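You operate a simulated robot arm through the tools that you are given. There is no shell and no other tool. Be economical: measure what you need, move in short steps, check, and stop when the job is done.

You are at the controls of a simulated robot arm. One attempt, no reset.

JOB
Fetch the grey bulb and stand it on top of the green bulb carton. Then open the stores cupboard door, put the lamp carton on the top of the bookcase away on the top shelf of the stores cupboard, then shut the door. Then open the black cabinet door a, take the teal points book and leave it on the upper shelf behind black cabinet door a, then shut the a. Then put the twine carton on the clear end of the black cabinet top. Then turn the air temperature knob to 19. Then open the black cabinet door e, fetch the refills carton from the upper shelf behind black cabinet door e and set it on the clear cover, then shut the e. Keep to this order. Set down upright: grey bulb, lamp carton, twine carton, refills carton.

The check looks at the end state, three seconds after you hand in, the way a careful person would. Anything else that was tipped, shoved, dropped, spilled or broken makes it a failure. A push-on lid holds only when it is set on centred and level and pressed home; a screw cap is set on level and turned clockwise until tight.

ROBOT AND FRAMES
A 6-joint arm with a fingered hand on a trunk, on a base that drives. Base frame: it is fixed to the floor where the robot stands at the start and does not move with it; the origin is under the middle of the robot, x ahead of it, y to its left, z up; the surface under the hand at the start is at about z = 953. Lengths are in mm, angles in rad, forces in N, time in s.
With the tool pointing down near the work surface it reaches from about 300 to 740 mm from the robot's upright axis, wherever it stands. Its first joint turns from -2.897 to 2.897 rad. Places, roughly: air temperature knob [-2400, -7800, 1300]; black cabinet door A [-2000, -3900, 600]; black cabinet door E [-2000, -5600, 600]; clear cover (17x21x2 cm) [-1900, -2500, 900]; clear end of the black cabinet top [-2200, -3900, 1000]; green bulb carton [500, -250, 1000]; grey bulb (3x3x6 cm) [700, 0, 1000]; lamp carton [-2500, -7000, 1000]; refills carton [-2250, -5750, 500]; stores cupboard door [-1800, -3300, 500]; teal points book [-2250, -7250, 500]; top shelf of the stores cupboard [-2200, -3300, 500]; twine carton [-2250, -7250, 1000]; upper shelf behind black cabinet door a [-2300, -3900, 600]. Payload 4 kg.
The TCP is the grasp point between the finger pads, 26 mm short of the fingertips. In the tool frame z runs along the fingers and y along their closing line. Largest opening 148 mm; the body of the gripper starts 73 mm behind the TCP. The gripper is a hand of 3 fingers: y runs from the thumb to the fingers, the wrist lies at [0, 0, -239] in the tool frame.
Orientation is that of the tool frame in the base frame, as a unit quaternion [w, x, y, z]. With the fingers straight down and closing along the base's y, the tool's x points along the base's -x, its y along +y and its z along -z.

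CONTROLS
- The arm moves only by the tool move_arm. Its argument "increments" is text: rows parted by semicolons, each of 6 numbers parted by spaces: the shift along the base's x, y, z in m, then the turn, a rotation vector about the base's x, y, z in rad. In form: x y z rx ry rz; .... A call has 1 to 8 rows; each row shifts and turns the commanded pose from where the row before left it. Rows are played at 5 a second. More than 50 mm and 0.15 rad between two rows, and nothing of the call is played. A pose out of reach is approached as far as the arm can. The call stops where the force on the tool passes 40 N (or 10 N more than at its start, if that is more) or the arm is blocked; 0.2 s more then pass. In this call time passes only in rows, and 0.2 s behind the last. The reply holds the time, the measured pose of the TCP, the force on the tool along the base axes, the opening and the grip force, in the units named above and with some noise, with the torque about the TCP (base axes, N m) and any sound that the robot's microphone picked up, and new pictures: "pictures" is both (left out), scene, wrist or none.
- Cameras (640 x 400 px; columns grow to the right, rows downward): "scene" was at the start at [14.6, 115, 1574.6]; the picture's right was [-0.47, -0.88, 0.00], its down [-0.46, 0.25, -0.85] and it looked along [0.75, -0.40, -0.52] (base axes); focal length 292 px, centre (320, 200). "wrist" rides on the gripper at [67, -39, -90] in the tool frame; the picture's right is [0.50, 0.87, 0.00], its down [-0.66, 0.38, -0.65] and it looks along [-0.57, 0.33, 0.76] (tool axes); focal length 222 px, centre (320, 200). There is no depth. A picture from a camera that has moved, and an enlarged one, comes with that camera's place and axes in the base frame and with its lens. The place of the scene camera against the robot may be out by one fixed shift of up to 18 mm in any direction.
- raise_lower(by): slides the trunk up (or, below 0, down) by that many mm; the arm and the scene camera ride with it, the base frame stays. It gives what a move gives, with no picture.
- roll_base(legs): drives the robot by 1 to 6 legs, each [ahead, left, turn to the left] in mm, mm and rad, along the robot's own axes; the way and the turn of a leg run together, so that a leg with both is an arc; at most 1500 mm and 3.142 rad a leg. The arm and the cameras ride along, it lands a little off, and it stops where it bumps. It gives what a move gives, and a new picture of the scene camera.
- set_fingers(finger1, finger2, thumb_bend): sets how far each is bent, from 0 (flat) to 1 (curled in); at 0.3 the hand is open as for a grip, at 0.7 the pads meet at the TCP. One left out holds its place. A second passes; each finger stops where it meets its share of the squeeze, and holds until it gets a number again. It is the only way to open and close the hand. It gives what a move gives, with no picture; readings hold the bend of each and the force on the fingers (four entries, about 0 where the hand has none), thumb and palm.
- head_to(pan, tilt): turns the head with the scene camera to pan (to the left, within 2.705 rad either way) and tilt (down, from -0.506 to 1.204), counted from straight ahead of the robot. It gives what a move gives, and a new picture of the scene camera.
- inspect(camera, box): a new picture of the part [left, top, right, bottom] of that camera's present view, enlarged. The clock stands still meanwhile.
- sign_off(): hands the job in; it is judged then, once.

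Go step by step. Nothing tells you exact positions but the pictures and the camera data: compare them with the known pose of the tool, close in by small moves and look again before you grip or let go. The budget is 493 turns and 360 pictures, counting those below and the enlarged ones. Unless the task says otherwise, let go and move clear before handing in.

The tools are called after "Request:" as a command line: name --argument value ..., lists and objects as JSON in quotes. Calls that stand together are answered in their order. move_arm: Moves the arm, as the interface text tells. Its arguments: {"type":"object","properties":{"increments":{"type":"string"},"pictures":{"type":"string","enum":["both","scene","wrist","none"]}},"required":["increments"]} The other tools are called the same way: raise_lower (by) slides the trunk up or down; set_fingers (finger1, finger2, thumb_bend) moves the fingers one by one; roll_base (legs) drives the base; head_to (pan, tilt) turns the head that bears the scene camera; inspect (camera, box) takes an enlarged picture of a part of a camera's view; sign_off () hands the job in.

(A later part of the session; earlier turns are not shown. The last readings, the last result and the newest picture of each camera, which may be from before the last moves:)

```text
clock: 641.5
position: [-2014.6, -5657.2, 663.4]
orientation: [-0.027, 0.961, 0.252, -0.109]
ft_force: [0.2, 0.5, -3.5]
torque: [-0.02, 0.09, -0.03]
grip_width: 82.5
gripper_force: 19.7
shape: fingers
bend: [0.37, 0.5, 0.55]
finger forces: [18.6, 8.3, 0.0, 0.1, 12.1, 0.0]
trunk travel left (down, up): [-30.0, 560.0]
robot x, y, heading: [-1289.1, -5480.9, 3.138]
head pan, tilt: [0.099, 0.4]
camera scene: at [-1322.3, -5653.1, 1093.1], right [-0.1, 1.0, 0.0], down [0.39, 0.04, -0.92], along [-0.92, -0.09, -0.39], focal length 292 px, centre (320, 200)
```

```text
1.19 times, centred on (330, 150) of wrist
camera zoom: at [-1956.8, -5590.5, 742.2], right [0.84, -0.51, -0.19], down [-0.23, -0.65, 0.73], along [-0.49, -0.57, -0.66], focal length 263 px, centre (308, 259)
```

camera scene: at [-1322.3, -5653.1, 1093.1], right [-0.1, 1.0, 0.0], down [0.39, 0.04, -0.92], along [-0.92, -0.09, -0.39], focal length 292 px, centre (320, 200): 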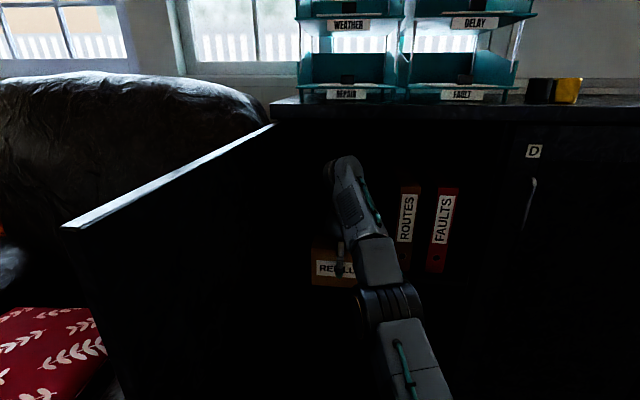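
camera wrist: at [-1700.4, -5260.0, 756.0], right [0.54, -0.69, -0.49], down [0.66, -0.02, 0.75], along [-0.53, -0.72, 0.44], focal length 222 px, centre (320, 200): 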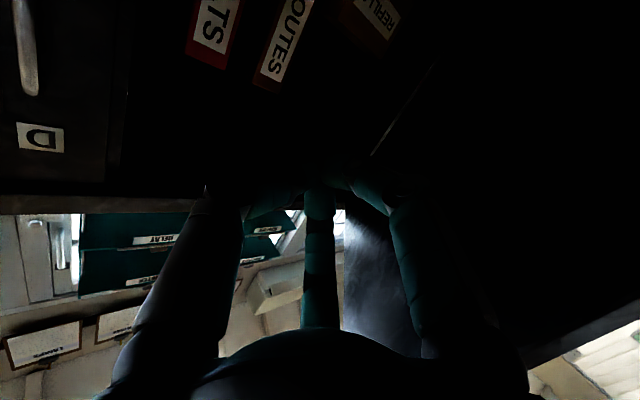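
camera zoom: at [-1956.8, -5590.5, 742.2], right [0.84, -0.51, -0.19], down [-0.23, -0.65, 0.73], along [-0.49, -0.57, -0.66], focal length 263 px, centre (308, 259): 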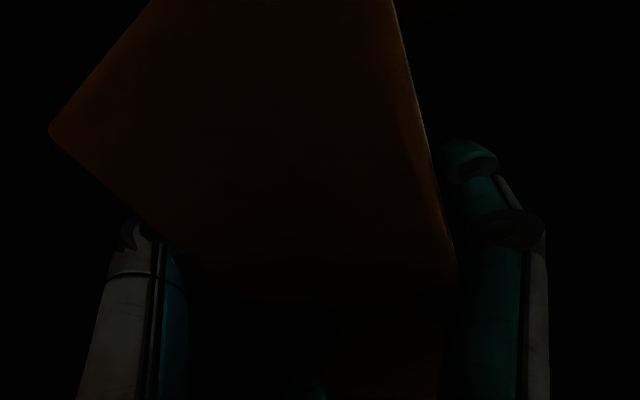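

Request:
roll_base --legs '[[-400, 0, 0]]'

Request:
raise_lower --by 400

Request:
inspect --camera "scene" --box '[260, 140, 460, 340]'

Request:
inspect --camera "wrist" --box '[60, 0, 600, 300]'

```text
clock: 644.1
position: [-1612.5, -5656.8, 663.5]
orientation: [-0.027, 0.962, 0.249, -0.109]
ft_force: [-0.8, 0.7, -3.1]
torque: [-0.01, 0.05, -0.02]
grip_width: 82.5
gripper_force: 19.9
shape: fingers
bend: [0.37, 0.5, 0.55]
finger forces: [18.5, 8.3, 0.0, 0.0, 12.0, 0.0]
trunk travel left (down, up): [-30.0, 560.0]
robot x, y, heading: [-880.9, -5479.5, 3.131]
head pan, tilt: [0.099, 0.4]
camera scene: at [-919.2, -5655.3, 1093.1], right [-0.09, 1.0, 0.0], down [0.39, 0.04, -0.92], along [-0.92, -0.08, -0.39], focal length 292 px, centre (320, 200)
```

scene: 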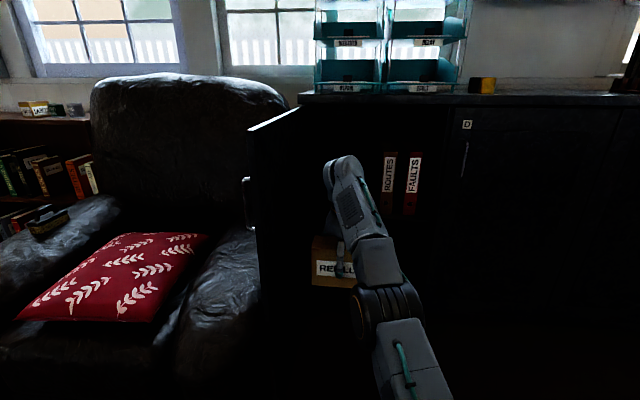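

```text
clock: 647.9
position: [-1611.7, -5655.5, 1063.4]
orientation: [-0.028, 0.962, 0.25, -0.109]
ft_force: [0.3, -0.7, -2.2]
torque: [-0.01, 0.1, 0.01]
grip_width: 82.1
gripper_force: 19.6
shape: fingers
bend: [0.37, 0.5, 0.55]
finger forces: [18.6, 8.3, 0.0, 0.0, 11.9, 0.1]
trunk travel left (down, up): [-430.0, 160.0]
robot x, y, heading: [-876.4, -5478.7, 3.135]
head pan, tilt: [0.099, 0.4]
```

```text
2.00 times, centred on (360, 240) of scene
camera zoom: at [-919.3, -5655.4, 1493.1], right [-0.09, 1.0, 0.0], down [0.39, 0.04, -0.92], along [-0.92, -0.08, -0.39], focal length 584 px, centre (240, 120)
```

zoom: 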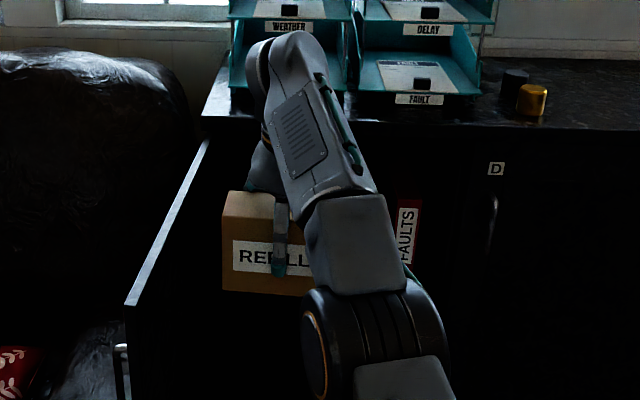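

```text
1.19 times, centred on (330, 150) of wrist
camera zoom: at [-1553.5, -5589.3, 1142.1], right [0.84, -0.51, -0.19], down [-0.23, -0.65, 0.73], along [-0.5, -0.56, -0.66], focal length 263 px, centre (308, 259)
```

zoom: 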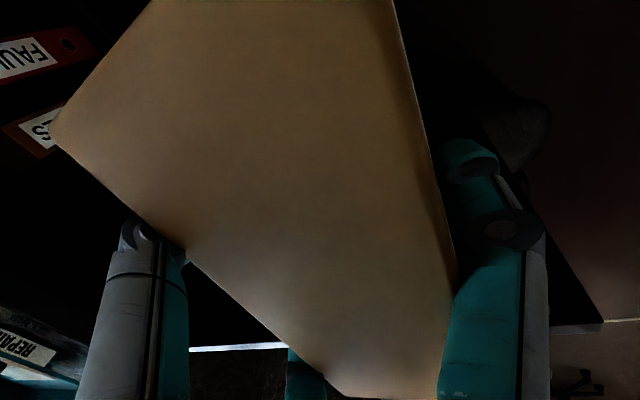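

The carton is out and well held. I carry it along to the grey counter to find the clear cover.

Request:
roll_base --legs '[[0, 0, -1.565], [1450, 0, 0], [1400, 0, 0]]'

Request:
roll_base --legs '[[0, 0, 1.571]]'

Request:
head_to --pan 0.1 --tilt 0.6

```text
clock: 665.6
position: [-1061.5, -1873.4, 1064.8]
orientation: [-0.097, 0.861, -0.495, -0.06]
ft_force: [0.0, -0.1, -3.4]
torque: [0.04, 0.02, 0.0]
grip_width: 81.4
gripper_force: 15.6
shape: fingers
bend: [0.37, 0.5, 0.55]
finger forces: [14.8, 6.8, 0.0, 0.1, 9.5, 0.0]
trunk travel left (down, up): [-430.0, 160.0]
robot x, y, heading: [-873.2, -2599.8, 1.58]
head pan, tilt: [0.099, 0.4]
camera scene: at [-1048.0, -2574.7, 1493.1], right [0.99, 0.11, 0.0], down [0.04, -0.39, -0.92], along [-0.1, 0.92, -0.39], focal length 292 px, centre (320, 200)
```

scene: 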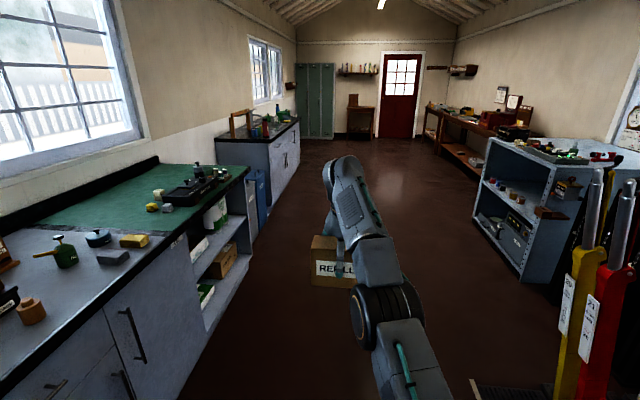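

```text
clock: 669.9
position: [-1596.1, -2805.8, 1064.1]
orientation: [-0.025, 0.956, 0.269, -0.11]
ft_force: [0.1, -0.5, -3.8]
torque: [-0.01, 0.11, 0.02]
grip_width: 79.6
gripper_force: 13.1
shape: fingers
bend: [0.38, 0.51, 0.55]
finger forces: [12.3, 5.9, 0.0, 0.0, 7.7, 0.1]
trunk travel left (down, up): [-430.0, 160.0]
robot x, y, heading: [-873.8, -2600.7, -3.106]
head pan, tilt: [0.099, 0.4]
camera scene: at [-904.2, -2777.0, 1493.1], right [-0.13, 0.99, 0.0], down [0.39, 0.05, -0.92], along [-0.91, -0.12, -0.39], focal length 292 px, centre (320, 200)
```

scene: 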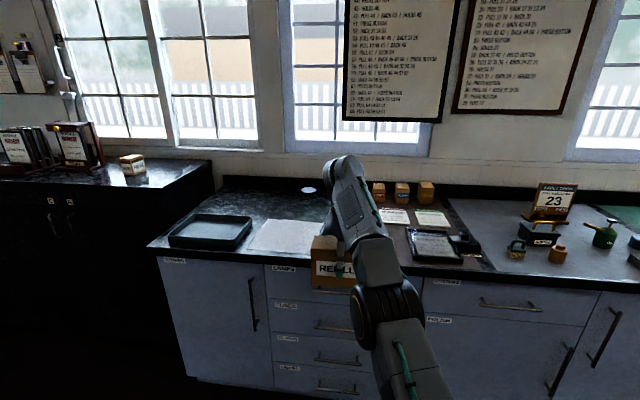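

```text
clock: 670.6
position: [-1596.4, -2807.1, 1064.7]
orientation: [-0.025, 0.956, 0.269, -0.11]
ft_force: [-0.2, 0.4, -3.2]
torque: [0.0, 0.03, -0.01]
grip_width: 79.5
gripper_force: 12.9
shape: fingers
bend: [0.38, 0.51, 0.55]
finger forces: [12.3, 5.9, 0.0, 0.0, 7.7, 0.0]
trunk travel left (down, up): [-430.0, 160.0]
robot x, y, heading: [-875.4, -2603.4, -3.108]
head pan, tilt: [0.099, 0.6]
camera scene: at [-899.9, -2776.4, 1474.9], right [-0.13, 0.99, 0.0], down [0.56, 0.07, -0.83], along [-0.82, -0.11, -0.56], focal length 292 px, centre (320, 200)
```

scene: 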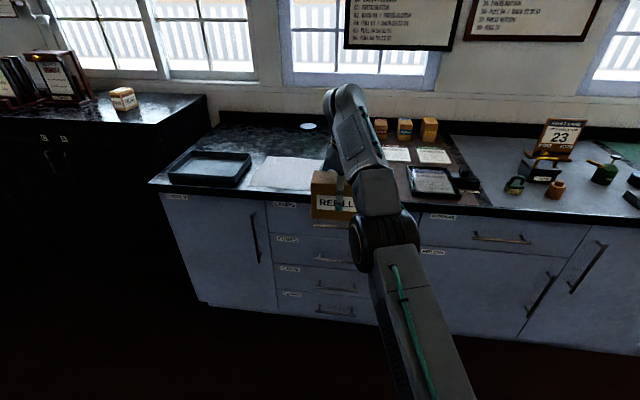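

Request:
set_fingers --finger1 0.5 --finger2 0.6 --thumb_bend 0.63

Request:
inspect --camera "scene" --box '[360, 130, 520, 230]'

Request:
inspect --camera "scene" --box '[280, 100, 400, 250]'

```text
clock: 671.6
position: [-1596.9, -2806.5, 1063.3]
orientation: [-0.025, 0.956, 0.27, -0.11]
ft_force: [-0.3, 0.6, -2.7]
torque: [-0.07, 0.08, -0.01]
grip_width: 73.4
gripper_force: 20.3
shape: fingers
bend: [0.37, 0.56, 0.6]
finger forces: [19.0, 7.6, 0.0, 0.0, 13.3, 0.1]
trunk travel left (down, up): [-430.0, 160.0]
robot x, y, heading: [-871.8, -2603.8, -3.108]
head pan, tilt: [0.099, 0.6]
```

```text
4.00 times, centred on (440, 180) of scene
camera zoom: at [-899.9, -2776.4, 1474.9], right [-0.13, 0.99, 0.0], down [0.56, 0.07, -0.82], along [-0.82, -0.11, -0.57], focal length 1169 px, centre (-160, 280)
```

zoom: 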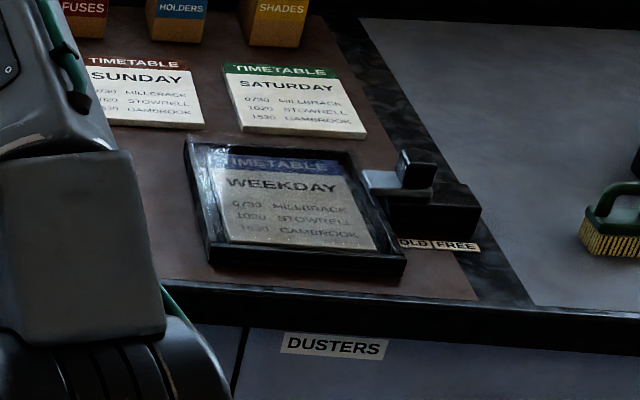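

```text
2.67 times, centred on (340, 175) of scene
camera zoom: at [-899.9, -2776.4, 1474.9], right [-0.13, 0.99, 0.0], down [0.56, 0.07, -0.82], along [-0.82, -0.11, -0.57], focal length 779 px, centre (267, 267)
```

zoom: 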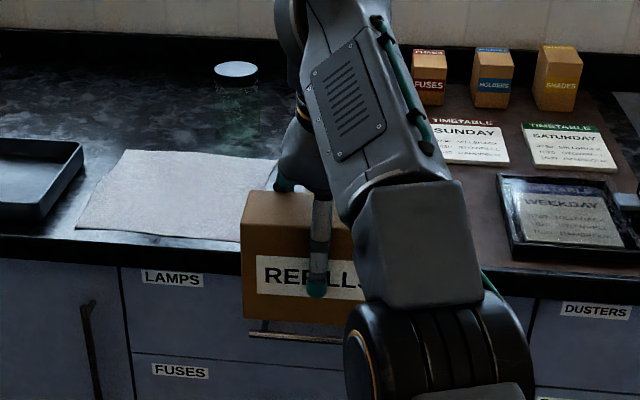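

The clear cover is the framed glass over the WEEKDAY timetable, centred near [-1905, -2482]. I retighten the grip and line up in front of it.

Request:
roll_base --legs '[[0, -345, -0.035]]'

Request:
head_to --pan 0.1 --tilt 0.6

Request:
inspect --camera "scene" --box '[240, 100, 440, 260]'

Request:
inspect --camera "wrist" --box '[0, 0, 640, 400]'

```text
clock: 673.9
position: [-1607.3, -2449.0, 1064.0]
orientation: [-0.026, 0.96, 0.257, -0.11]
ft_force: [0.1, 0.3, -3.4]
torque: [0.04, 0.06, 0.01]
grip_width: 73.4
gripper_force: 20.0
shape: fingers
bend: [0.37, 0.56, 0.6]
finger forces: [19.0, 7.6, 0.0, 0.0, 13.2, 0.0]
trunk travel left (down, up): [-430.0, 160.0]
robot x, y, heading: [-877.9, -2266.2, -3.131]
head pan, tilt: [0.099, 0.6]
camera scene: at [-910.9, -2438.2, 1474.9], right [-0.11, 0.99, 0.0], down [0.56, 0.06, -0.82], along [-0.82, -0.09, -0.57], focal length 292 px, centre (320, 200)
```

scene: 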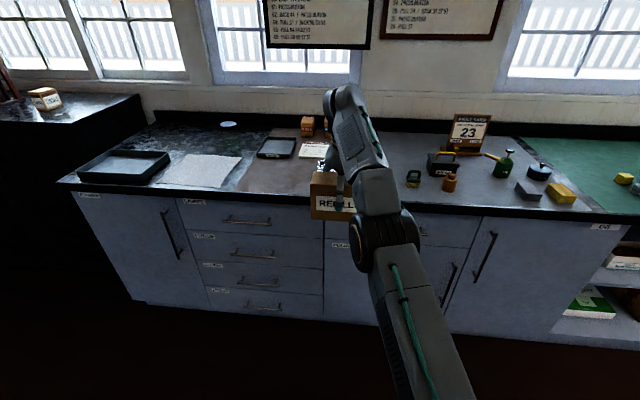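

```text
clock: 674.5
position: [-1606.1, -2448.2, 1063.1]
orientation: [-0.027, 0.96, 0.256, -0.111]
ft_force: [0.5, -0.8, -4.0]
torque: [0.01, 0.07, -0.02]
grip_width: 73.3
gripper_force: 19.7
shape: fingers
bend: [0.37, 0.56, 0.6]
finger forces: [19.0, 7.6, 0.0, 0.0, 13.4, 0.1]
trunk travel left (down, up): [-430.0, 160.0]
robot x, y, heading: [-879.0, -2262.1, -3.136]
head pan, tilt: [0.099, 0.6]
camera scene: at [-910.9, -2438.2, 1474.9], right [-0.11, 0.99, 0.0], down [0.56, 0.06, -0.82], along [-0.82, -0.09, -0.57], focal length 292 px, centre (320, 200)
```

scene: 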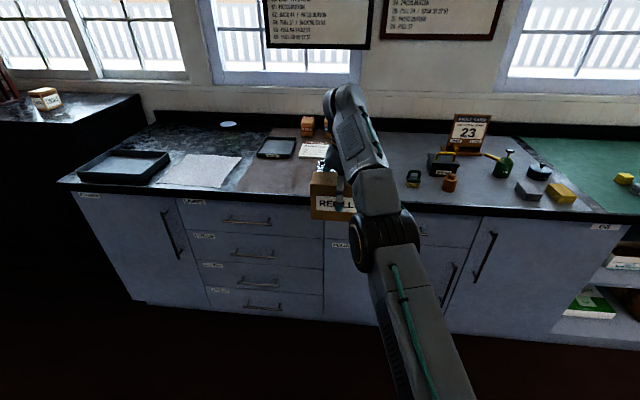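

```text
2.50 times, centred on (340, 180) of scene
camera zoom: at [-910.9, -2438.2, 1474.9], right [-0.11, 0.99, 0.0], down [0.56, 0.06, -0.82], along [-0.82, -0.09, -0.57], focal length 730 px, centre (270, 250)
```

zoom: 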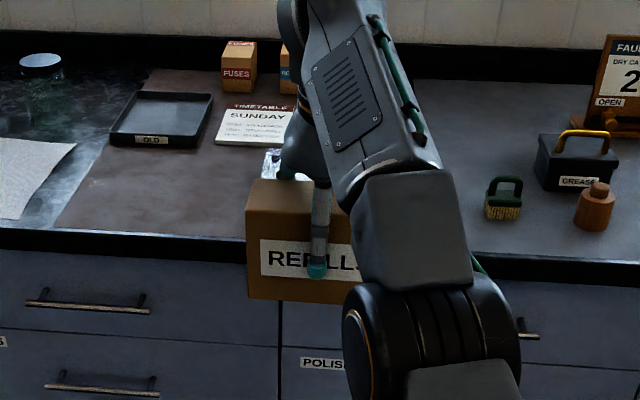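

```text
1.00 times, centred on (320, 200) of wrist (not enlarged: the box is as wide or as high as the picture)
camera zoom: at [-1550.2, -2381.7, 1142.0], right [0.84, -0.5, -0.19], down [-0.22, -0.65, 0.73], along [-0.49, -0.57, -0.66], focal length 222 px, centre (320, 200)
```

zoom: 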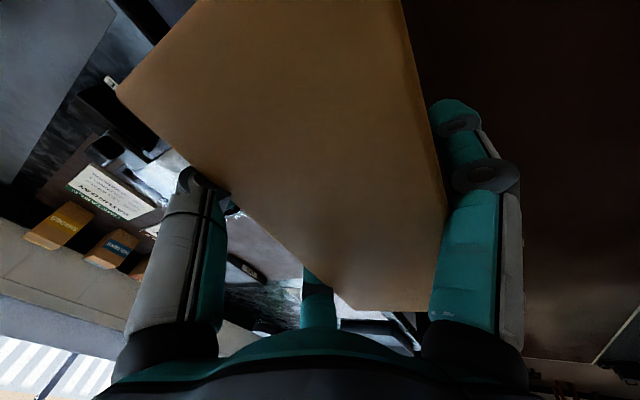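

Request:
roll_base --legs '[[0, -330, 0]]'

Request:
inspect --camera "scene" --box '[220, 110, 340, 210]'

```text
clock: 676.6
position: [-1610.7, -2120.4, 1064.0]
orientation: [-0.027, 0.96, 0.254, -0.111]
ft_force: [0.2, 0.2, -3.3]
torque: [-0.02, 0.08, -0.01]
grip_width: 73.7
gripper_force: 20.1
shape: fingers
bend: [0.37, 0.56, 0.6]
finger forces: [19.0, 7.7, 0.0, 0.1, 13.3, 0.1]
trunk travel left (down, up): [-430.0, 160.0]
robot x, y, heading: [-878.3, -1936.0, -3.142]
head pan, tilt: [0.099, 0.6]
camera scene: at [-912.9, -2112.7, 1474.9], right [-0.1, 0.99, 0.0], down [0.56, 0.06, -0.82], along [-0.82, -0.08, -0.57], focal length 292 px, centre (320, 200)
```

scene: 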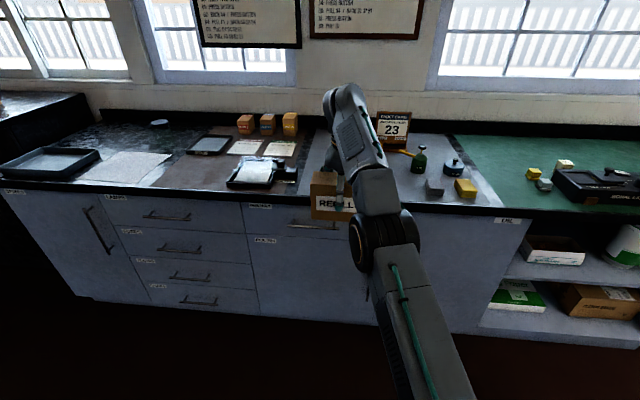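

```text
4.00 times, centred on (280, 160) of scene
camera zoom: at [-912.9, -2112.7, 1474.9], right [-0.1, 0.99, 0.0], down [0.56, 0.06, -0.82], along [-0.82, -0.08, -0.57], focal length 1169 px, centre (480, 360)
```

zoom: 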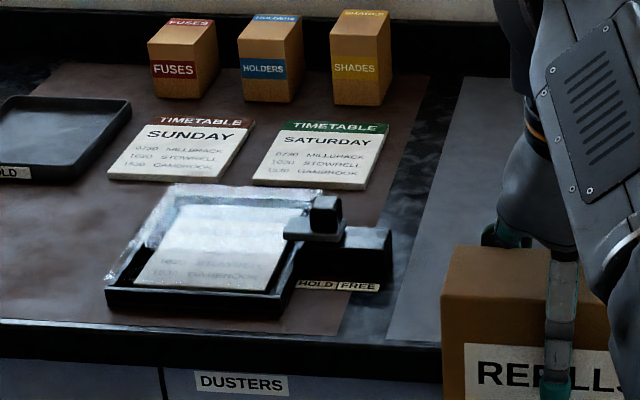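

The cover is a clear plate with a latch tab on its right edge, so the carton fits best turned 90° (long side along x). I try yawing the hand in free space.

Request:
move_arm --increments "0 0 0 0 0 -0.1;0 0 0 0 0 -0.1;0 0 0 0 0 -0.1;0 0 0 0 0 -0.1;0 0 0 0 0 -0.1;0 0 0 0 0 -0.1;0 0 0 0 0 -0.1;0 0 0 0 0 -0.1" --pictures "none"

```text
clock: 678.4
position: [-1587.4, -2127.4, 1047.9]
orientation: [-0.067, 0.984, -0.14, -0.091]
ft_force: [0.7, -0.3, -3.0]
torque: [0.01, 0.07, -0.01]
grip_width: 73.2
gripper_force: 19.7
shape: fingers
bend: [0.37, 0.56, 0.6]
finger forces: [18.7, 7.5, 0.1, 0.1, 12.9, 0.0]
out of reach, approached as far as the arm can: row 3, 4, 5, 6, 7, 8
trunk travel left (down, up): [-430.0, 160.0]
robot x, y, heading: [-879.7, -1937.2, -3.139]
head pan, tilt: [0.099, 0.6]
```

Request:
move_arm --increments "0.03 0.02 0.01 0 0 0;0.03 0.02 0.005 0 0 0;0.03 0.02 0 0 0 -0.1;0.02 0.02 0 0 0 -0.1;0 0.02 0 0 0 -0.1;0 0.02 0 0 0 -0.1;0 0 0 0 0 -0.1;0 0 0 0 0 -0.1" --pictures "none"

```text
clock: 680.2
position: [-1475.7, -2007.7, 1064.5]
orientation: [-0.091, 0.898, -0.425, -0.067]
ft_force: [-0.4, 0.0, -3.3]
torque: [0.09, -0.01, -0.02]
grip_width: 73.1
gripper_force: 19.0
shape: fingers
bend: [0.37, 0.56, 0.61]
finger forces: [17.8, 7.2, 0.0, 0.0, 12.5, 0.1]
trunk travel left (down, up): [-430.0, 160.0]
robot x, y, heading: [-878.4, -1941.2, -3.136]
head pan, tilt: [0.099, 0.6]
```

Request:
move_arm --increments "0 0 0 0 0 -0.09;0 0 0 0 0 -0.084" --pictures "none"

Request:
roll_base --legs '[[220, 530, 0]]'

Request:
inspect --camera "wrist" --box '[0, 0, 640, 400]'

```text
clock: 680.8
position: [-1477.3, -2008.1, 1062.4]
orientation: [-0.096, 0.858, -0.501, -0.059]
ft_force: [-0.1, 1.1, -3.5]
torque: [0.04, 0.01, -0.01]
grip_width: 73.3
gripper_force: 18.7
shape: fingers
bend: [0.37, 0.56, 0.61]
finger forces: [18.1, 7.2, 0.0, 0.0, 12.5, 0.1]
trunk travel left (down, up): [-430.0, 160.0]
robot x, y, heading: [-878.7, -1938.4, -3.137]
head pan, tilt: [0.099, 0.6]
```

```text
clock: 684.1
position: [-1689.2, -2540.8, 1062.8]
orientation: [-0.096, 0.861, -0.496, -0.059]
ft_force: [-0.2, 0.3, -3.2]
torque: [0.06, 0.01, 0.03]
grip_width: 73.1
gripper_force: 18.7
shape: fingers
bend: [0.37, 0.56, 0.61]
finger forces: [17.8, 7.2, 0.1, 0.0, 12.4, 0.0]
trunk travel left (down, up): [-430.0, 160.0]
robot x, y, heading: [-1098.3, -2465.9, -3.127]
head pan, tilt: [0.099, 0.6]
camera scene: at [-1125.1, -2639.6, 1474.9], right [-0.11, 0.99, 0.0], down [0.56, 0.06, -0.82], along [-0.82, -0.09, -0.57], focal length 292 px, centre (320, 200)
```

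scene: 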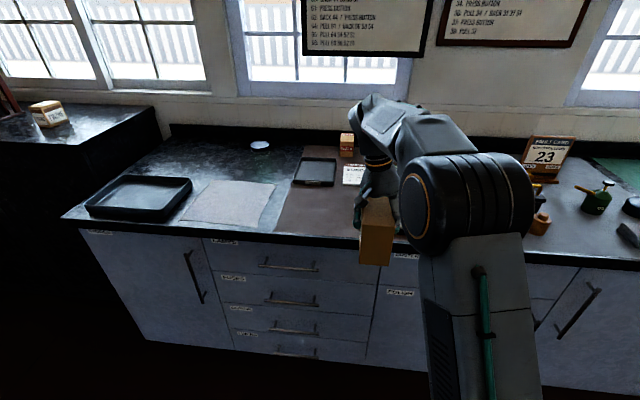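

```text
1.00 times, centred on (320, 200) of wrist (not enlarged: the box is as wide or as high as the picture)
camera zoom: at [-1622.6, -2600.2, 1141.9], right [-0.5, -0.85, -0.19], down [-0.65, 0.22, 0.73], along [-0.57, 0.49, -0.66], focal length 222 px, centre (320, 200)
```

zoom: 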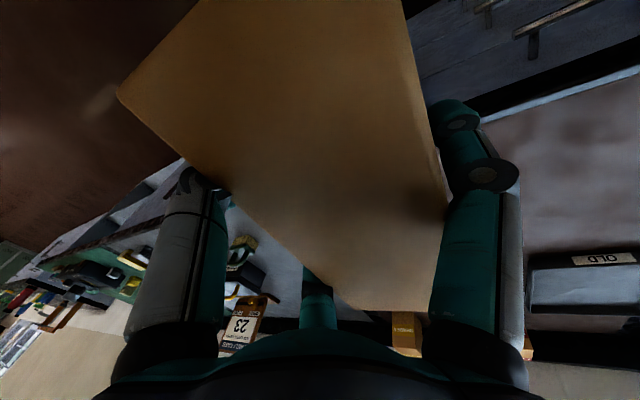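

Request:
roll_base --legs '[[226, -68, 0]]'

Request:
inspect --camera "scene" --box '[280, 100, 480, 260]'

Request:
inspect --camera "wrist" --box '[0, 0, 640, 400]'

```text
clock: 685.8
position: [-1918.0, -2474.9, 1063.1]
orientation: [-0.096, 0.861, -0.496, -0.059]
ft_force: [0.0, 0.9, -2.9]
torque: [0.05, 0.04, 0.02]
grip_width: 72.9
gripper_force: 18.9
shape: fingers
bend: [0.37, 0.56, 0.61]
finger forces: [18.1, 7.2, 0.1, 0.0, 12.5, 0.0]
trunk travel left (down, up): [-430.0, 160.0]
robot x, y, heading: [-1320.9, -2401.4, -3.127]
head pan, tilt: [0.099, 0.6]
camera scene: at [-1352.9, -2574.1, 1474.9], right [-0.11, 0.99, 0.0], down [0.56, 0.06, -0.82], along [-0.82, -0.09, -0.57], focal length 292 px, centre (320, 200)
```

scene: 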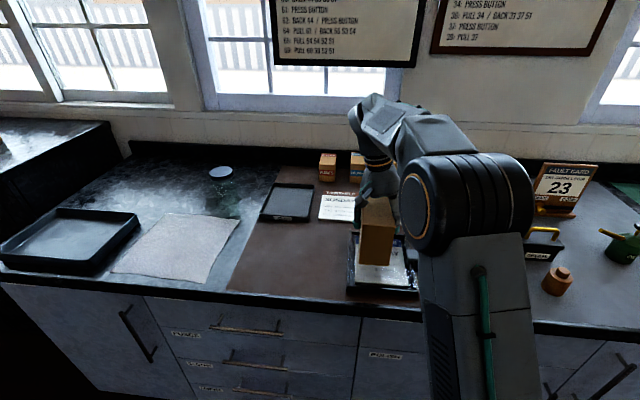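

```text
2.50 times, centred on (380, 180) of scene
camera zoom: at [-1352.9, -2574.1, 1474.9], right [-0.11, 0.99, 0.0], down [0.56, 0.06, -0.82], along [-0.82, -0.09, -0.57], focal length 730 px, centre (170, 250)
```

zoom: 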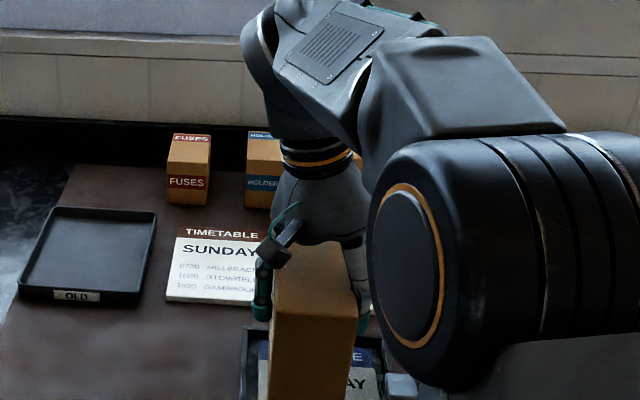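

```text
1.00 times, centred on (320, 200) of wrist (not enlarged: the box is as wide or as high as the picture)
camera zoom: at [-1850.3, -2533.9, 1141.9], right [-0.5, -0.84, -0.19], down [-0.65, 0.22, 0.73], along [-0.57, 0.49, -0.66], focal length 222 px, centre (320, 200)
```

zoom: 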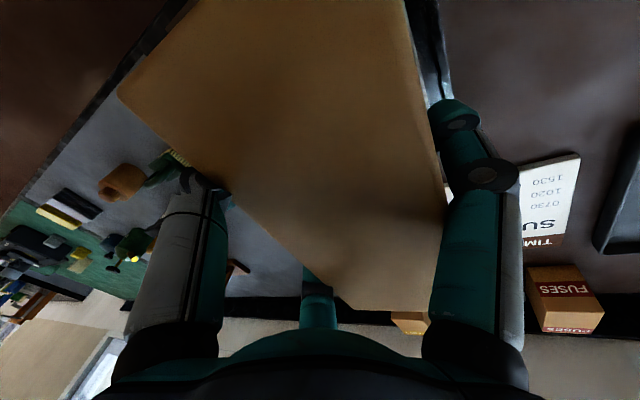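

The carton is centred over the cover. I lower it.

Request:
move_arm --increments "0.001 0.002 -0.015 0 0 0;0.001 0 -0.015 0 0 0" --pictures "none"

Request:
inspect --camera "scene" --box '[320, 180, 450, 310]'

```text
clock: 686.4
position: [-1914.4, -2474.4, 1033.1]
orientation: [-0.096, 0.861, -0.496, -0.059]
ft_force: [-0.3, -0.5, -3.9]
torque: [0.09, 0.01, -0.02]
grip_width: 73.0
gripper_force: 18.6
shape: fingers
bend: [0.37, 0.56, 0.61]
finger forces: [18.0, 7.3, 0.0, 0.1, 12.5, 0.0]
trunk travel left (down, up): [-430.0, 160.0]
robot x, y, heading: [-1324.0, -2396.7, -3.127]
head pan, tilt: [0.099, 0.6]
```

```text
3.08 times, centred on (385, 245) of scene
camera zoom: at [-1352.8, -2574.1, 1474.9], right [-0.11, 0.99, 0.0], down [0.56, 0.06, -0.82], along [-0.82, -0.09, -0.57], focal length 899 px, centre (120, 62)
```

zoom: 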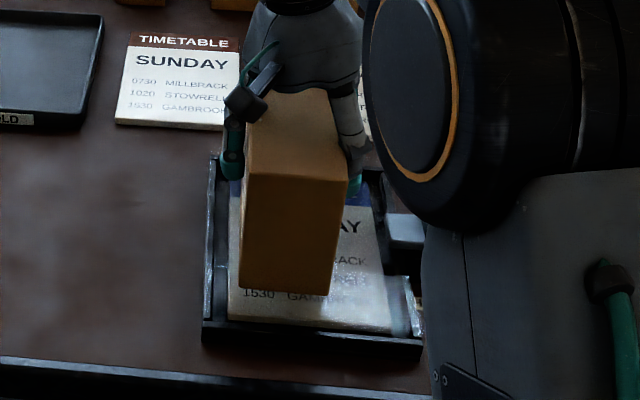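

Request:
move_arm --increments "0 0 -0.006 0 0 0;0 0 -0.006 0 0 0" --pictures "none"

```text
clock: 687.0
position: [-1915.0, -2474.0, 1022.1]
orientation: [-0.096, 0.861, -0.496, -0.061]
ft_force: [0.8, -0.3, -2.3]
torque: [0.01, 0.11, 0.02]
grip_width: 73.0
gripper_force: 18.9
shape: fingers
bend: [0.37, 0.56, 0.61]
finger forces: [18.1, 7.8, 0.0, 0.0, 12.4, 0.0]
trunk travel left (down, up): [-430.0, 160.0]
robot x, y, heading: [-1318.8, -2398.2, -3.132]
head pan, tilt: [0.099, 0.6]
```

Request:
move_arm --increments "0 0 -0.003 0 0 0" --pictures "none"

Request:
inspect --camera "scene" --box '[320, 180, 450, 310]'

```text
clock: 687.4
position: [-1914.7, -2474.1, 1019.7]
orientation: [-0.096, 0.861, -0.496, -0.061]
ft_force: [0.8, 1.6, 12.1]
torque: [-0.56, 0.25, 0.0]
grip_width: 73.2
gripper_force: 21.3
shape: fingers
bend: [0.37, 0.56, 0.61]
finger forces: [19.9, 9.8, 0.0, 0.1, 13.7, 0.1]
trunk travel left (down, up): [-430.0, 160.0]
robot x, y, heading: [-1326.3, -2394.8, -3.129]
head pan, tilt: [0.099, 0.6]
```

```text
3.08 times, centred on (385, 245) of scene
camera zoom: at [-1351.6, -2573.6, 1475.3], right [-0.11, 0.99, 0.0], down [0.56, 0.06, -0.83], along [-0.82, -0.09, -0.56], focal length 899 px, centre (120, 62)
```

zoom: 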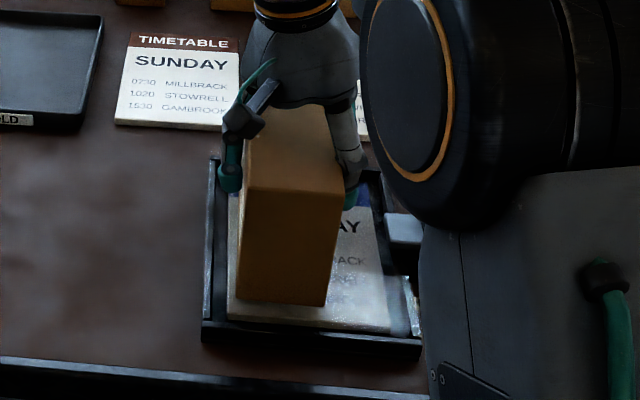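

Request:
move_arm --increments "0 0 -0.003 0 0 0" --pictures "none"

```text
clock: 687.8
position: [-1914.1, -2473.5, 1019.5]
orientation: [-0.094, 0.861, -0.496, -0.063]
ft_force: [-1.6, 0.9, 35.3]
torque: [-0.98, -0.09, 0.05]
grip_width: 73.1
gripper_force: 26.6
shape: fingers
bend: [0.37, 0.56, 0.61]
finger forces: [24.1, 11.0, 0.0, 0.0, 17.3, 0.0]
trunk travel left (down, up): [-430.0, 160.0]
robot x, y, heading: [-1322.3, -2402.4, -3.127]
head pan, tilt: [0.099, 0.6]
```

Request:
move_arm --increments "0 0 0.002 0 0 0" --pictures "none"

Request:
set_fingers --finger1 0.36 --finger2 0.53 --thumb_bend 0.57

Request:
inspect --camera "scene" --box '[320, 180, 450, 310]'

```text
clock: 688.2
position: [-1913.8, -2473.5, 1019.0]
orientation: [-0.096, 0.861, -0.496, -0.06]
ft_force: [-0.5, 1.6, 28.8]
torque: [-0.92, 0.16, 0.05]
grip_width: 72.9
gripper_force: 25.4
shape: fingers
bend: [0.37, 0.56, 0.61]
finger forces: [23.3, 10.8, 0.0, 0.0, 16.1, 0.0]
trunk travel left (down, up): [-430.0, 160.0]
robot x, y, heading: [-1322.4, -2400.0, -3.127]
head pan, tilt: [0.099, 0.6]
```

```text
clock: 689.2
position: [-1914.7, -2473.9, 1017.2]
orientation: [-0.097, 0.861, -0.496, -0.059]
ft_force: [1.3, 3.4, 11.5]
torque: [-0.3, -0.02, 0.0]
grip_width: 81.1
gripper_force: 9.2
shape: fingers
bend: [0.34, 0.53, 0.56]
finger forces: [7.1, 5.1, 0.0, 0.0, 6.3, 0.1]
trunk travel left (down, up): [-430.0, 160.0]
robot x, y, heading: [-1320.7, -2397.3, -3.132]
head pan, tilt: [0.099, 0.6]
```

```text
3.08 times, centred on (385, 245) of scene
camera zoom: at [-1351.4, -2573.5, 1474.9], right [-0.11, 0.99, 0.0], down [0.56, 0.06, -0.83], along [-0.82, -0.09, -0.56], focal length 899 px, centre (120, 62)
```

zoom: 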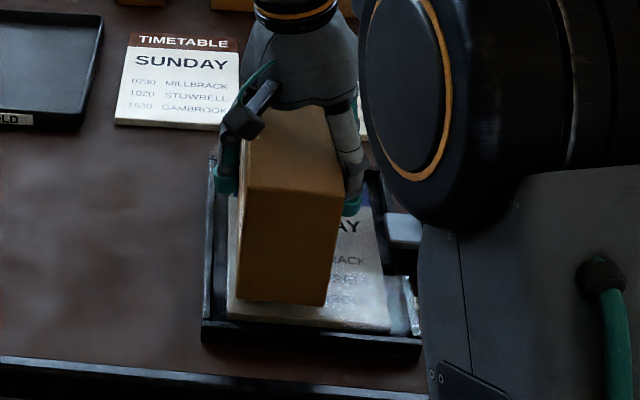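

Settling well. I release the rest gradually.

Request:
set_fingers --finger1 0.3 --finger2 0.46 --thumb_bend 0.48

Request:
set_fingers --finger1 0.2 --finger2 0.33 --thumb_bend 0.33

Request:
inspect --camera "scene" --box '[320, 180, 450, 310]'

Request:
inspect --camera "wrist" --box '[0, 0, 640, 400]'

```text
clock: 690.2
position: [-1916.3, -2472.7, 1018.3]
orientation: [-0.097, 0.861, -0.496, -0.059]
ft_force: [1.8, 1.4, 0.1]
torque: [0.01, -0.02, -0.04]
grip_width: 99.4
gripper_force: 1.4
shape: fingers
bend: [0.3, 0.46, 0.48]
finger forces: [0.7, 0.8, 0.1, 0.1, 0.4, 0.0]
trunk travel left (down, up): [-430.0, 160.0]
robot x, y, heading: [-1322.4, -2400.9, -3.128]
head pan, tilt: [0.099, 0.6]
```

```text
clock: 691.2
position: [-1916.0, -2474.3, 1017.8]
orientation: [-0.096, 0.861, -0.496, -0.059]
ft_force: [0.4, 0.6, 0.4]
torque: [0.04, -0.03, 0.0]
grip_width: 132.4
gripper_force: 0.1
shape: fingers
bend: [0.2, 0.33, 0.33]
finger forces: [0.0, 0.1, 0.0, 0.1, 0.0, 0.0]
trunk travel left (down, up): [-430.0, 160.0]
robot x, y, heading: [-1326.5, -2398.0, -3.128]
head pan, tilt: [0.099, 0.6]
```

```text
3.08 times, centred on (385, 245) of scene
camera zoom: at [-1352.5, -2574.1, 1474.9], right [-0.11, 0.99, 0.0], down [0.56, 0.06, -0.83], along [-0.82, -0.09, -0.56], focal length 899 px, centre (120, 62)
```

zoom: 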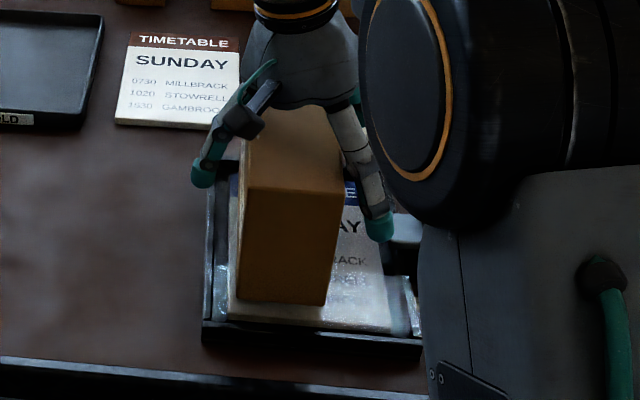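

```text
1.00 times, centred on (320, 200) of wrist (not enlarged: the box is as wide or as high as the picture)
camera zoom: at [-1848.1, -2532.8, 1096.3], right [-0.5, -0.84, -0.19], down [-0.65, 0.22, 0.73], along [-0.57, 0.49, -0.66], focal length 222 px, centre (320, 200)
```

zoom: 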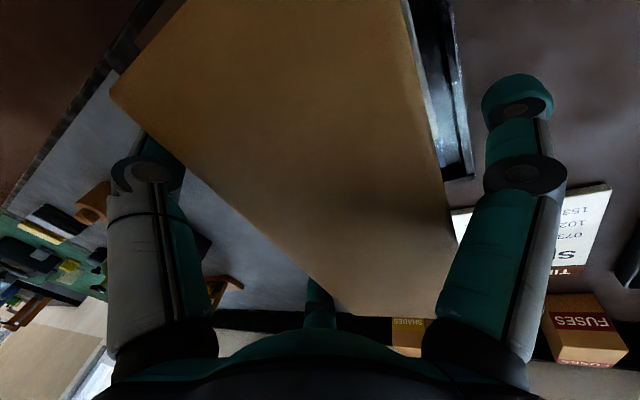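

Request:
move_arm --increments "0 -0.002 0.015 0 0 0;0 -0.003 0.02 0 0 0;0 -0.003 0.03 0 0 0;0 0 0.04 0 0 0;0 0 0.04 0 0 0" --pictures "both"

```text
clock: 692.4
position: [-1918.0, -2482.3, 1160.6]
orientation: [-0.097, 0.861, -0.496, -0.059]
ft_force: [0.3, -0.4, 0.7]
torque: [-0.01, -0.03, 0.02]
grip_width: 132.4
gripper_force: 0.0
shape: fingers
bend: [0.2, 0.33, 0.33]
finger forces: [0.0, 0.0, 0.0, 0.0, 0.1, 0.0]
trunk travel left (down, up): [-430.0, 160.0]
robot x, y, heading: [-1320.8, -2404.6, -3.129]
head pan, tilt: [0.099, 0.6]
camera scene: at [-1352.6, -2574.1, 1474.9], right [-0.11, 0.99, 0.0], down [0.56, 0.06, -0.83], along [-0.82, -0.09, -0.56], focal length 292 px, centre (320, 200)
camera wrist: at [-1850.5, -2541.2, 1238.0], right [-0.5, -0.84, -0.19], down [-0.65, 0.22, 0.73], along [-0.57, 0.49, -0.66], focal length 222 px, centre (320, 200)
```

scene: 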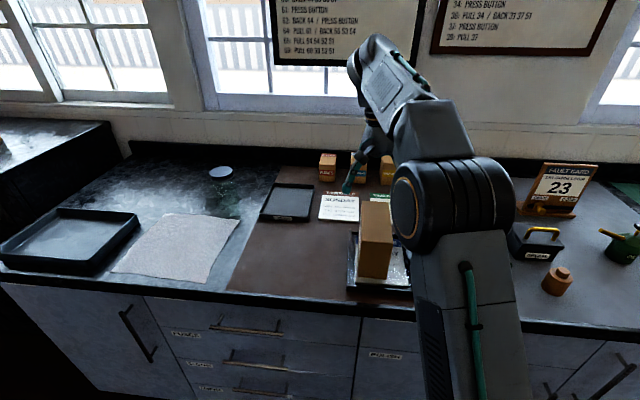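
wrist: 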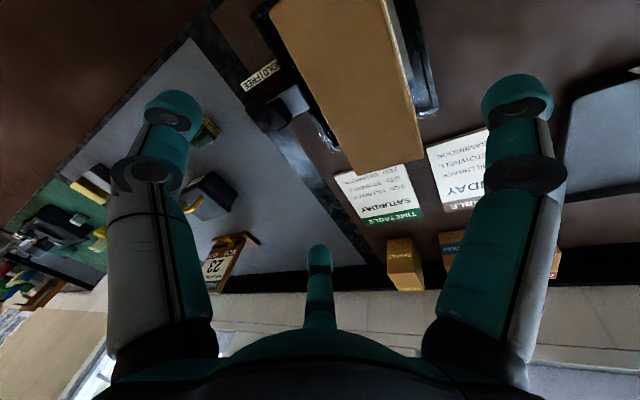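

The refills carton stands on the cover. Now back to shut door E: I retract, level the hand, make a fist and drive.

Request:
inspect --camera "scene" --box '[320, 180, 450, 310]'

Request:
move_arm --increments "0.03 0 0.01 -0.113 0 0;0.03 0 0.01 -0.113 0 0;0.04 0 0 0 0 0;0.04 0 0 0 0 0" --pictures "none"

Request:
set_fingers --finger1 0.7 --finger2 0.7 --thumb_bend 0.7

Request:
roll_base --legs '[[-430, 0, 0]]'

Request:
inspect --camera "scene" --box '[290, 110, 410, 210]'

```text
3.08 times, centred on (385, 245) of scene
camera zoom: at [-1352.6, -2574.1, 1474.9], right [-0.11, 0.99, 0.0], down [0.56, 0.06, -0.83], along [-0.82, -0.09, -0.56], focal length 899 px, centre (120, 62)
```

zoom: 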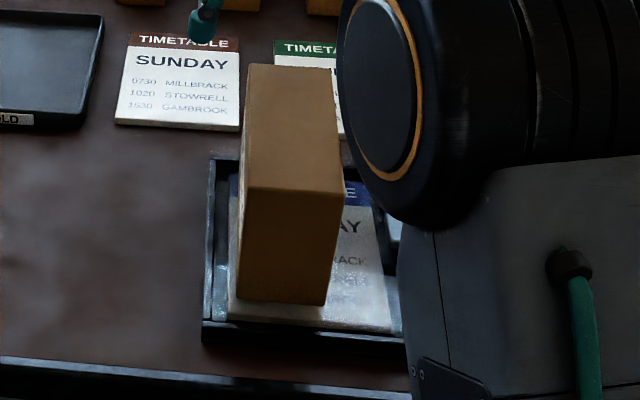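

```text
clock: 693.4
position: [-1775.7, -2479.6, 1179.4]
orientation: [0.001, 0.866, -0.5, -0.003]
ft_force: [-0.3, -0.3, 0.2]
torque: [0.0, 0.0, 0.02]
grip_width: 132.6
gripper_force: 0.1
shape: fingers
bend: [0.2, 0.33, 0.33]
finger forces: [0.1, 0.0, 0.0, 0.1, 0.0, 0.0]
trunk travel left (down, up): [-430.0, 160.0]
robot x, y, heading: [-1325.2, -2396.8, -3.129]
head pan, tilt: [0.099, 0.6]
```

```text
clock: 694.4
position: [-1775.6, -2479.9, 1180.1]
orientation: [0.002, 0.866, -0.501, -0.003]
ft_force: [-0.4, -0.7, 0.0]
torque: [0.02, -0.01, -0.04]
grip_width: 0.0
gripper_force: 0.1
shape: fingers
bend: [0.69, 0.69, 0.7]
finger forces: [0.0, 0.0, 0.1, 0.1, 0.0, 0.0]
trunk travel left (down, up): [-430.0, 160.0]
robot x, y, heading: [-1321.7, -2399.6, -3.133]
head pan, tilt: [0.099, 0.6]
```

```text
clock: 697.1
position: [-1341.5, -2472.7, 1179.5]
orientation: [0.001, 0.865, -0.502, -0.002]
ft_force: [-0.3, 0.1, 0.8]
torque: [0.0, -0.01, 0.01]
grip_width: 0.4
gripper_force: 0.1
shape: fingers
bend: [0.69, 0.69, 0.7]
finger forces: [0.0, 0.0, 0.1, 0.1, 0.0, 0.1]
trunk travel left (down, up): [-430.0, 160.0]
robot x, y, heading: [-888.8, -2397.0, -3.139]
head pan, tilt: [0.099, 0.6]
camera scene: at [-919.7, -2569.9, 1474.9], right [-0.11, 0.99, 0.0], down [0.56, 0.06, -0.83], along [-0.82, -0.09, -0.56], focal length 292 px, centre (320, 200)
```

scene: 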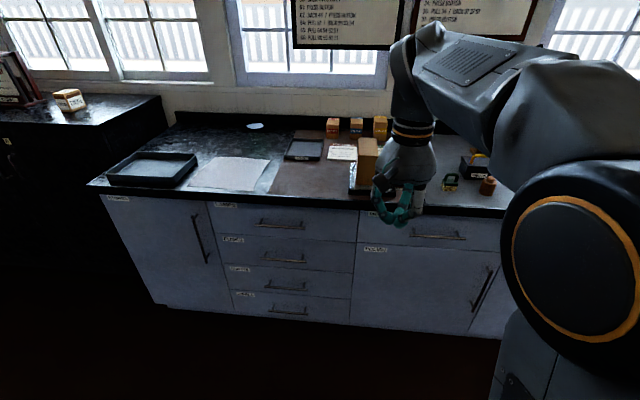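

```text
4.00 times, centred on (350, 160) of scene
camera zoom: at [-919.7, -2569.9, 1474.9], right [-0.11, 0.99, 0.0], down [0.56, 0.06, -0.83], along [-0.82, -0.09, -0.56], focal length 1169 px, centre (200, 360)
```

zoom: 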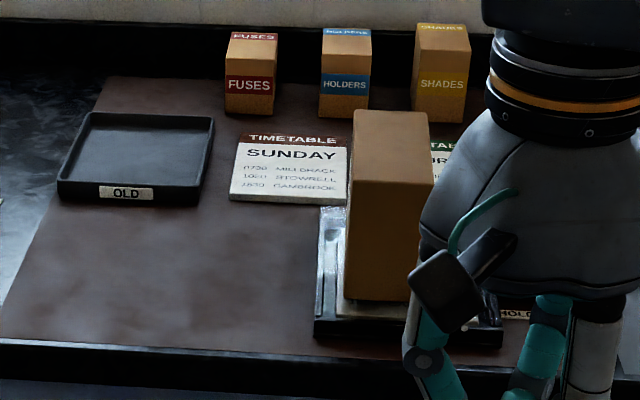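

The carton stands level on the cover. I drive to the sofa side of door E.

Request:
roll_base --legs '[[0, 0, 1.568], [1500, 0, 0], [1500, 0, 0], [570, 0, 0]]'

Request:
roll_base --legs '[[0, 0, -1.571]]'

```text
clock: 718.3
position: [-773.5, -6436.2, 1178.6]
orientation: [0.002, 0.966, 0.257, -0.001]
ft_force: [0.0, 0.4, -0.6]
torque: [0.01, 0.0, 0.04]
grip_width: 0.1
gripper_force: 0.0
shape: fingers
bend: [0.69, 0.69, 0.7]
finger forces: [0.1, 0.0, 0.0, 0.1, 0.0, 0.1]
trunk travel left (down, up): [-430.0, 160.0]
robot x, y, heading: [-853.4, -5979.1, -1.565]
head pan, tilt: [0.099, 0.6]
camera scene: at [-686.4, -6011.8, 1474.9], right [-0.99, -0.11, 0.0], down [-0.06, 0.56, -0.83], along [0.09, -0.82, -0.56], focal length 292 px, centre (320, 200)
```

scene: 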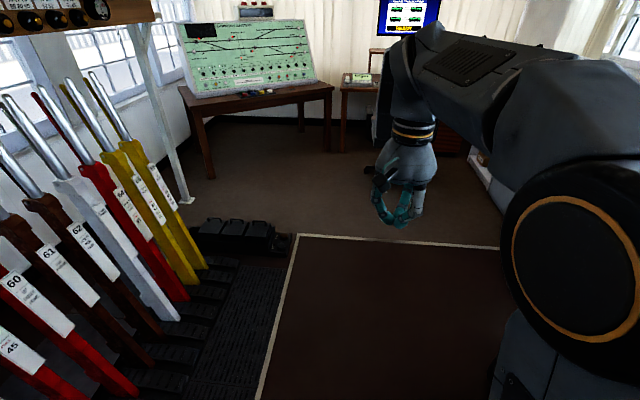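

```text
clock: 722.5
position: [-1305.5, -6067.6, 1179.8]
orientation: [0.002, 0.869, -0.494, -0.003]
ft_force: [0.2, -0.1, -0.7]
torque: [-0.02, 0.01, -0.01]
grip_width: 0.3
gripper_force: 0.1
shape: fingers
bend: [0.69, 0.69, 0.7]
finger forces: [0.0, 0.1, 0.0, 0.1, 0.0, 0.0]
trunk travel left (down, up): [-430.0, 160.0]
robot x, y, heading: [-852.4, -5984.5, -3.114]
head pan, tilt: [0.099, 0.6]
camera scene: at [-880.5, -6155.8, 1474.9], right [-0.12, 0.99, 0.0], down [0.56, 0.07, -0.83], along [-0.82, -0.1, -0.56], focal length 292 px, centre (320, 200)
```

scene: 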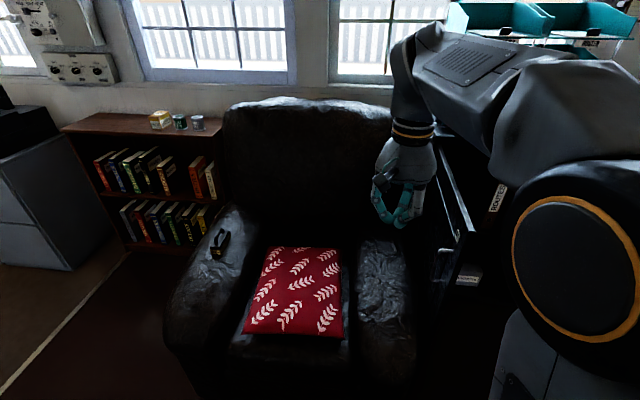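

Request:
raise_lower --by -245

Request:
move_arm --increments "-0.042 0.01 0 0 0 0;-0.042 0.01 0 0 0 0;-0.042 0.01 0 0 0 0;-0.042 0.01 0 0 0 0;-0.042 0.01 0 0 0 0;-0.042 0.01 0 0 0 0;-0.035 0.01 0 0 0 0" --pictures "scene"

```text
clock: 725.0
position: [-1305.5, -6067.2, 934.7]
orientation: [0.001, 0.869, -0.495, -0.002]
ft_force: [-0.3, -0.8, 0.0]
torque: [-0.01, 0.0, -0.01]
grip_width: 0.2
gripper_force: 0.0
shape: fingers
bend: [0.69, 0.69, 0.7]
finger forces: [0.0, 0.0, 0.0, 0.0, 0.1, 0.0]
trunk travel left (down, up): [-185.0, 405.0]
robot x, y, heading: [-852.5, -5982.1, -3.118]
head pan, tilt: [0.099, 0.6]
```

```text
clock: 726.6
position: [-1487.5, -6028.2, 926.8]
orientation: [0.003, 0.869, -0.495, -0.004]
ft_force: [-0.3, 0.3, 0.2]
torque: [0.01, 0.02, -0.02]
grip_width: 0.2
gripper_force: 0.1
shape: fingers
bend: [0.69, 0.69, 0.7]
finger forces: [0.0, 0.0, 0.0, 0.1, 0.0, 0.1]
out of reach, approached as far as the arm can: row 5, 6, 7
trunk travel left (down, up): [-185.0, 405.0]
robot x, y, heading: [-853.0, -5981.4, -3.118]
head pan, tilt: [0.099, 0.6]
camera scene: at [-880.5, -6155.8, 1229.9], right [-0.12, 0.99, 0.0], down [0.56, 0.07, -0.83], along [-0.82, -0.1, -0.56], focal length 292 px, centre (320, 200)
```

scene: 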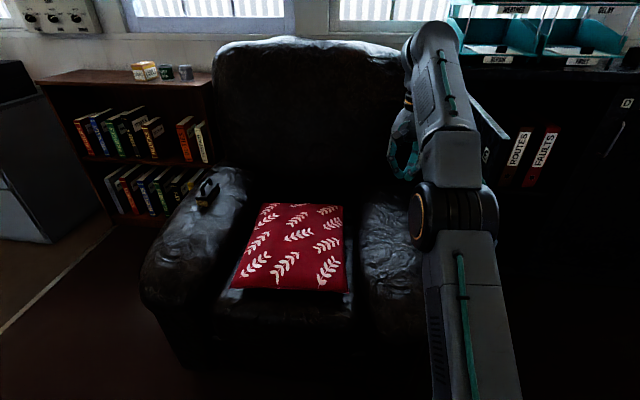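

Request:
roll_base --legs '[[90, 0, 0]]'

Request:
roll_base --legs '[[0, -110, 0]]'

```text
clock: 727.7
position: [-1578.5, -6029.3, 926.7]
orientation: [0.002, 0.869, -0.495, -0.004]
ft_force: [-0.3, 0.0, 0.5]
torque: [-0.01, -0.03, 0.05]
grip_width: 0.2
gripper_force: 0.1
shape: fingers
bend: [0.69, 0.69, 0.7]
finger forces: [0.0, 0.0, 0.0, 0.1, 0.0, 0.0]
trunk travel left (down, up): [-185.0, 405.0]
robot x, y, heading: [-940.8, -5984.5, -3.121]
head pan, tilt: [0.099, 0.6]
camera scene: at [-970.7, -6158.0, 1229.9], right [-0.12, 0.99, 0.0], down [0.56, 0.07, -0.83], along [-0.82, -0.1, -0.56], focal length 292 px, centre (320, 200)
```

scene: 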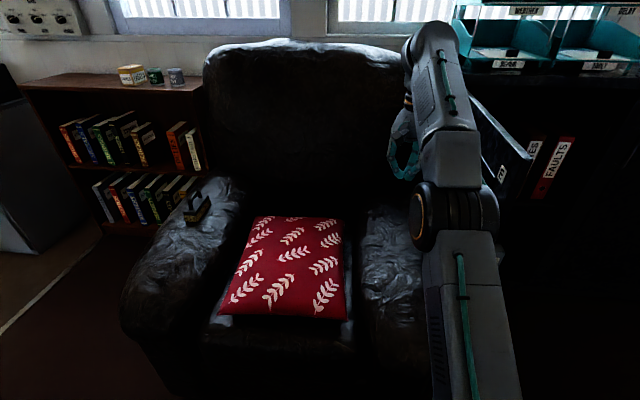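

```text
clock: 728.9
position: [-1581.2, -5920.3, 927.6]
orientation: [0.002, 0.869, -0.495, -0.004]
ft_force: [0.6, -0.3, 0.8]
torque: [0.03, 0.04, -0.02]
grip_width: 0.1
gripper_force: 0.0
shape: fingers
bend: [0.69, 0.69, 0.7]
finger forces: [0.1, 0.0, 0.0, 0.0, 0.0, 0.0]
trunk travel left (down, up): [-185.0, 405.0]
robot x, y, heading: [-945.3, -5874.5, -3.118]
head pan, tilt: [0.099, 0.6]
camera scene: at [-973.5, -6048.2, 1229.9], right [-0.12, 0.99, 0.0], down [0.56, 0.07, -0.83], along [-0.82, -0.1, -0.56], focal length 292 px, centre (320, 200)
```

scene: 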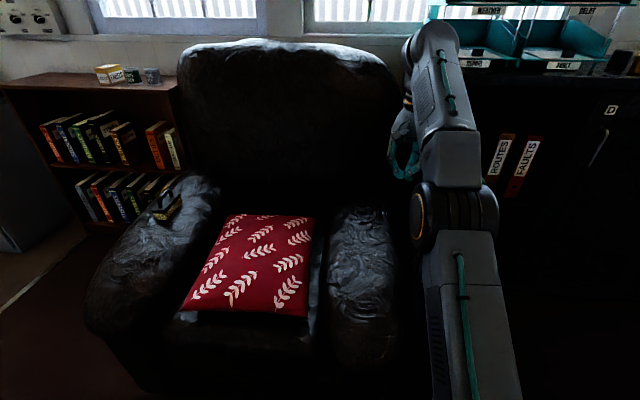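

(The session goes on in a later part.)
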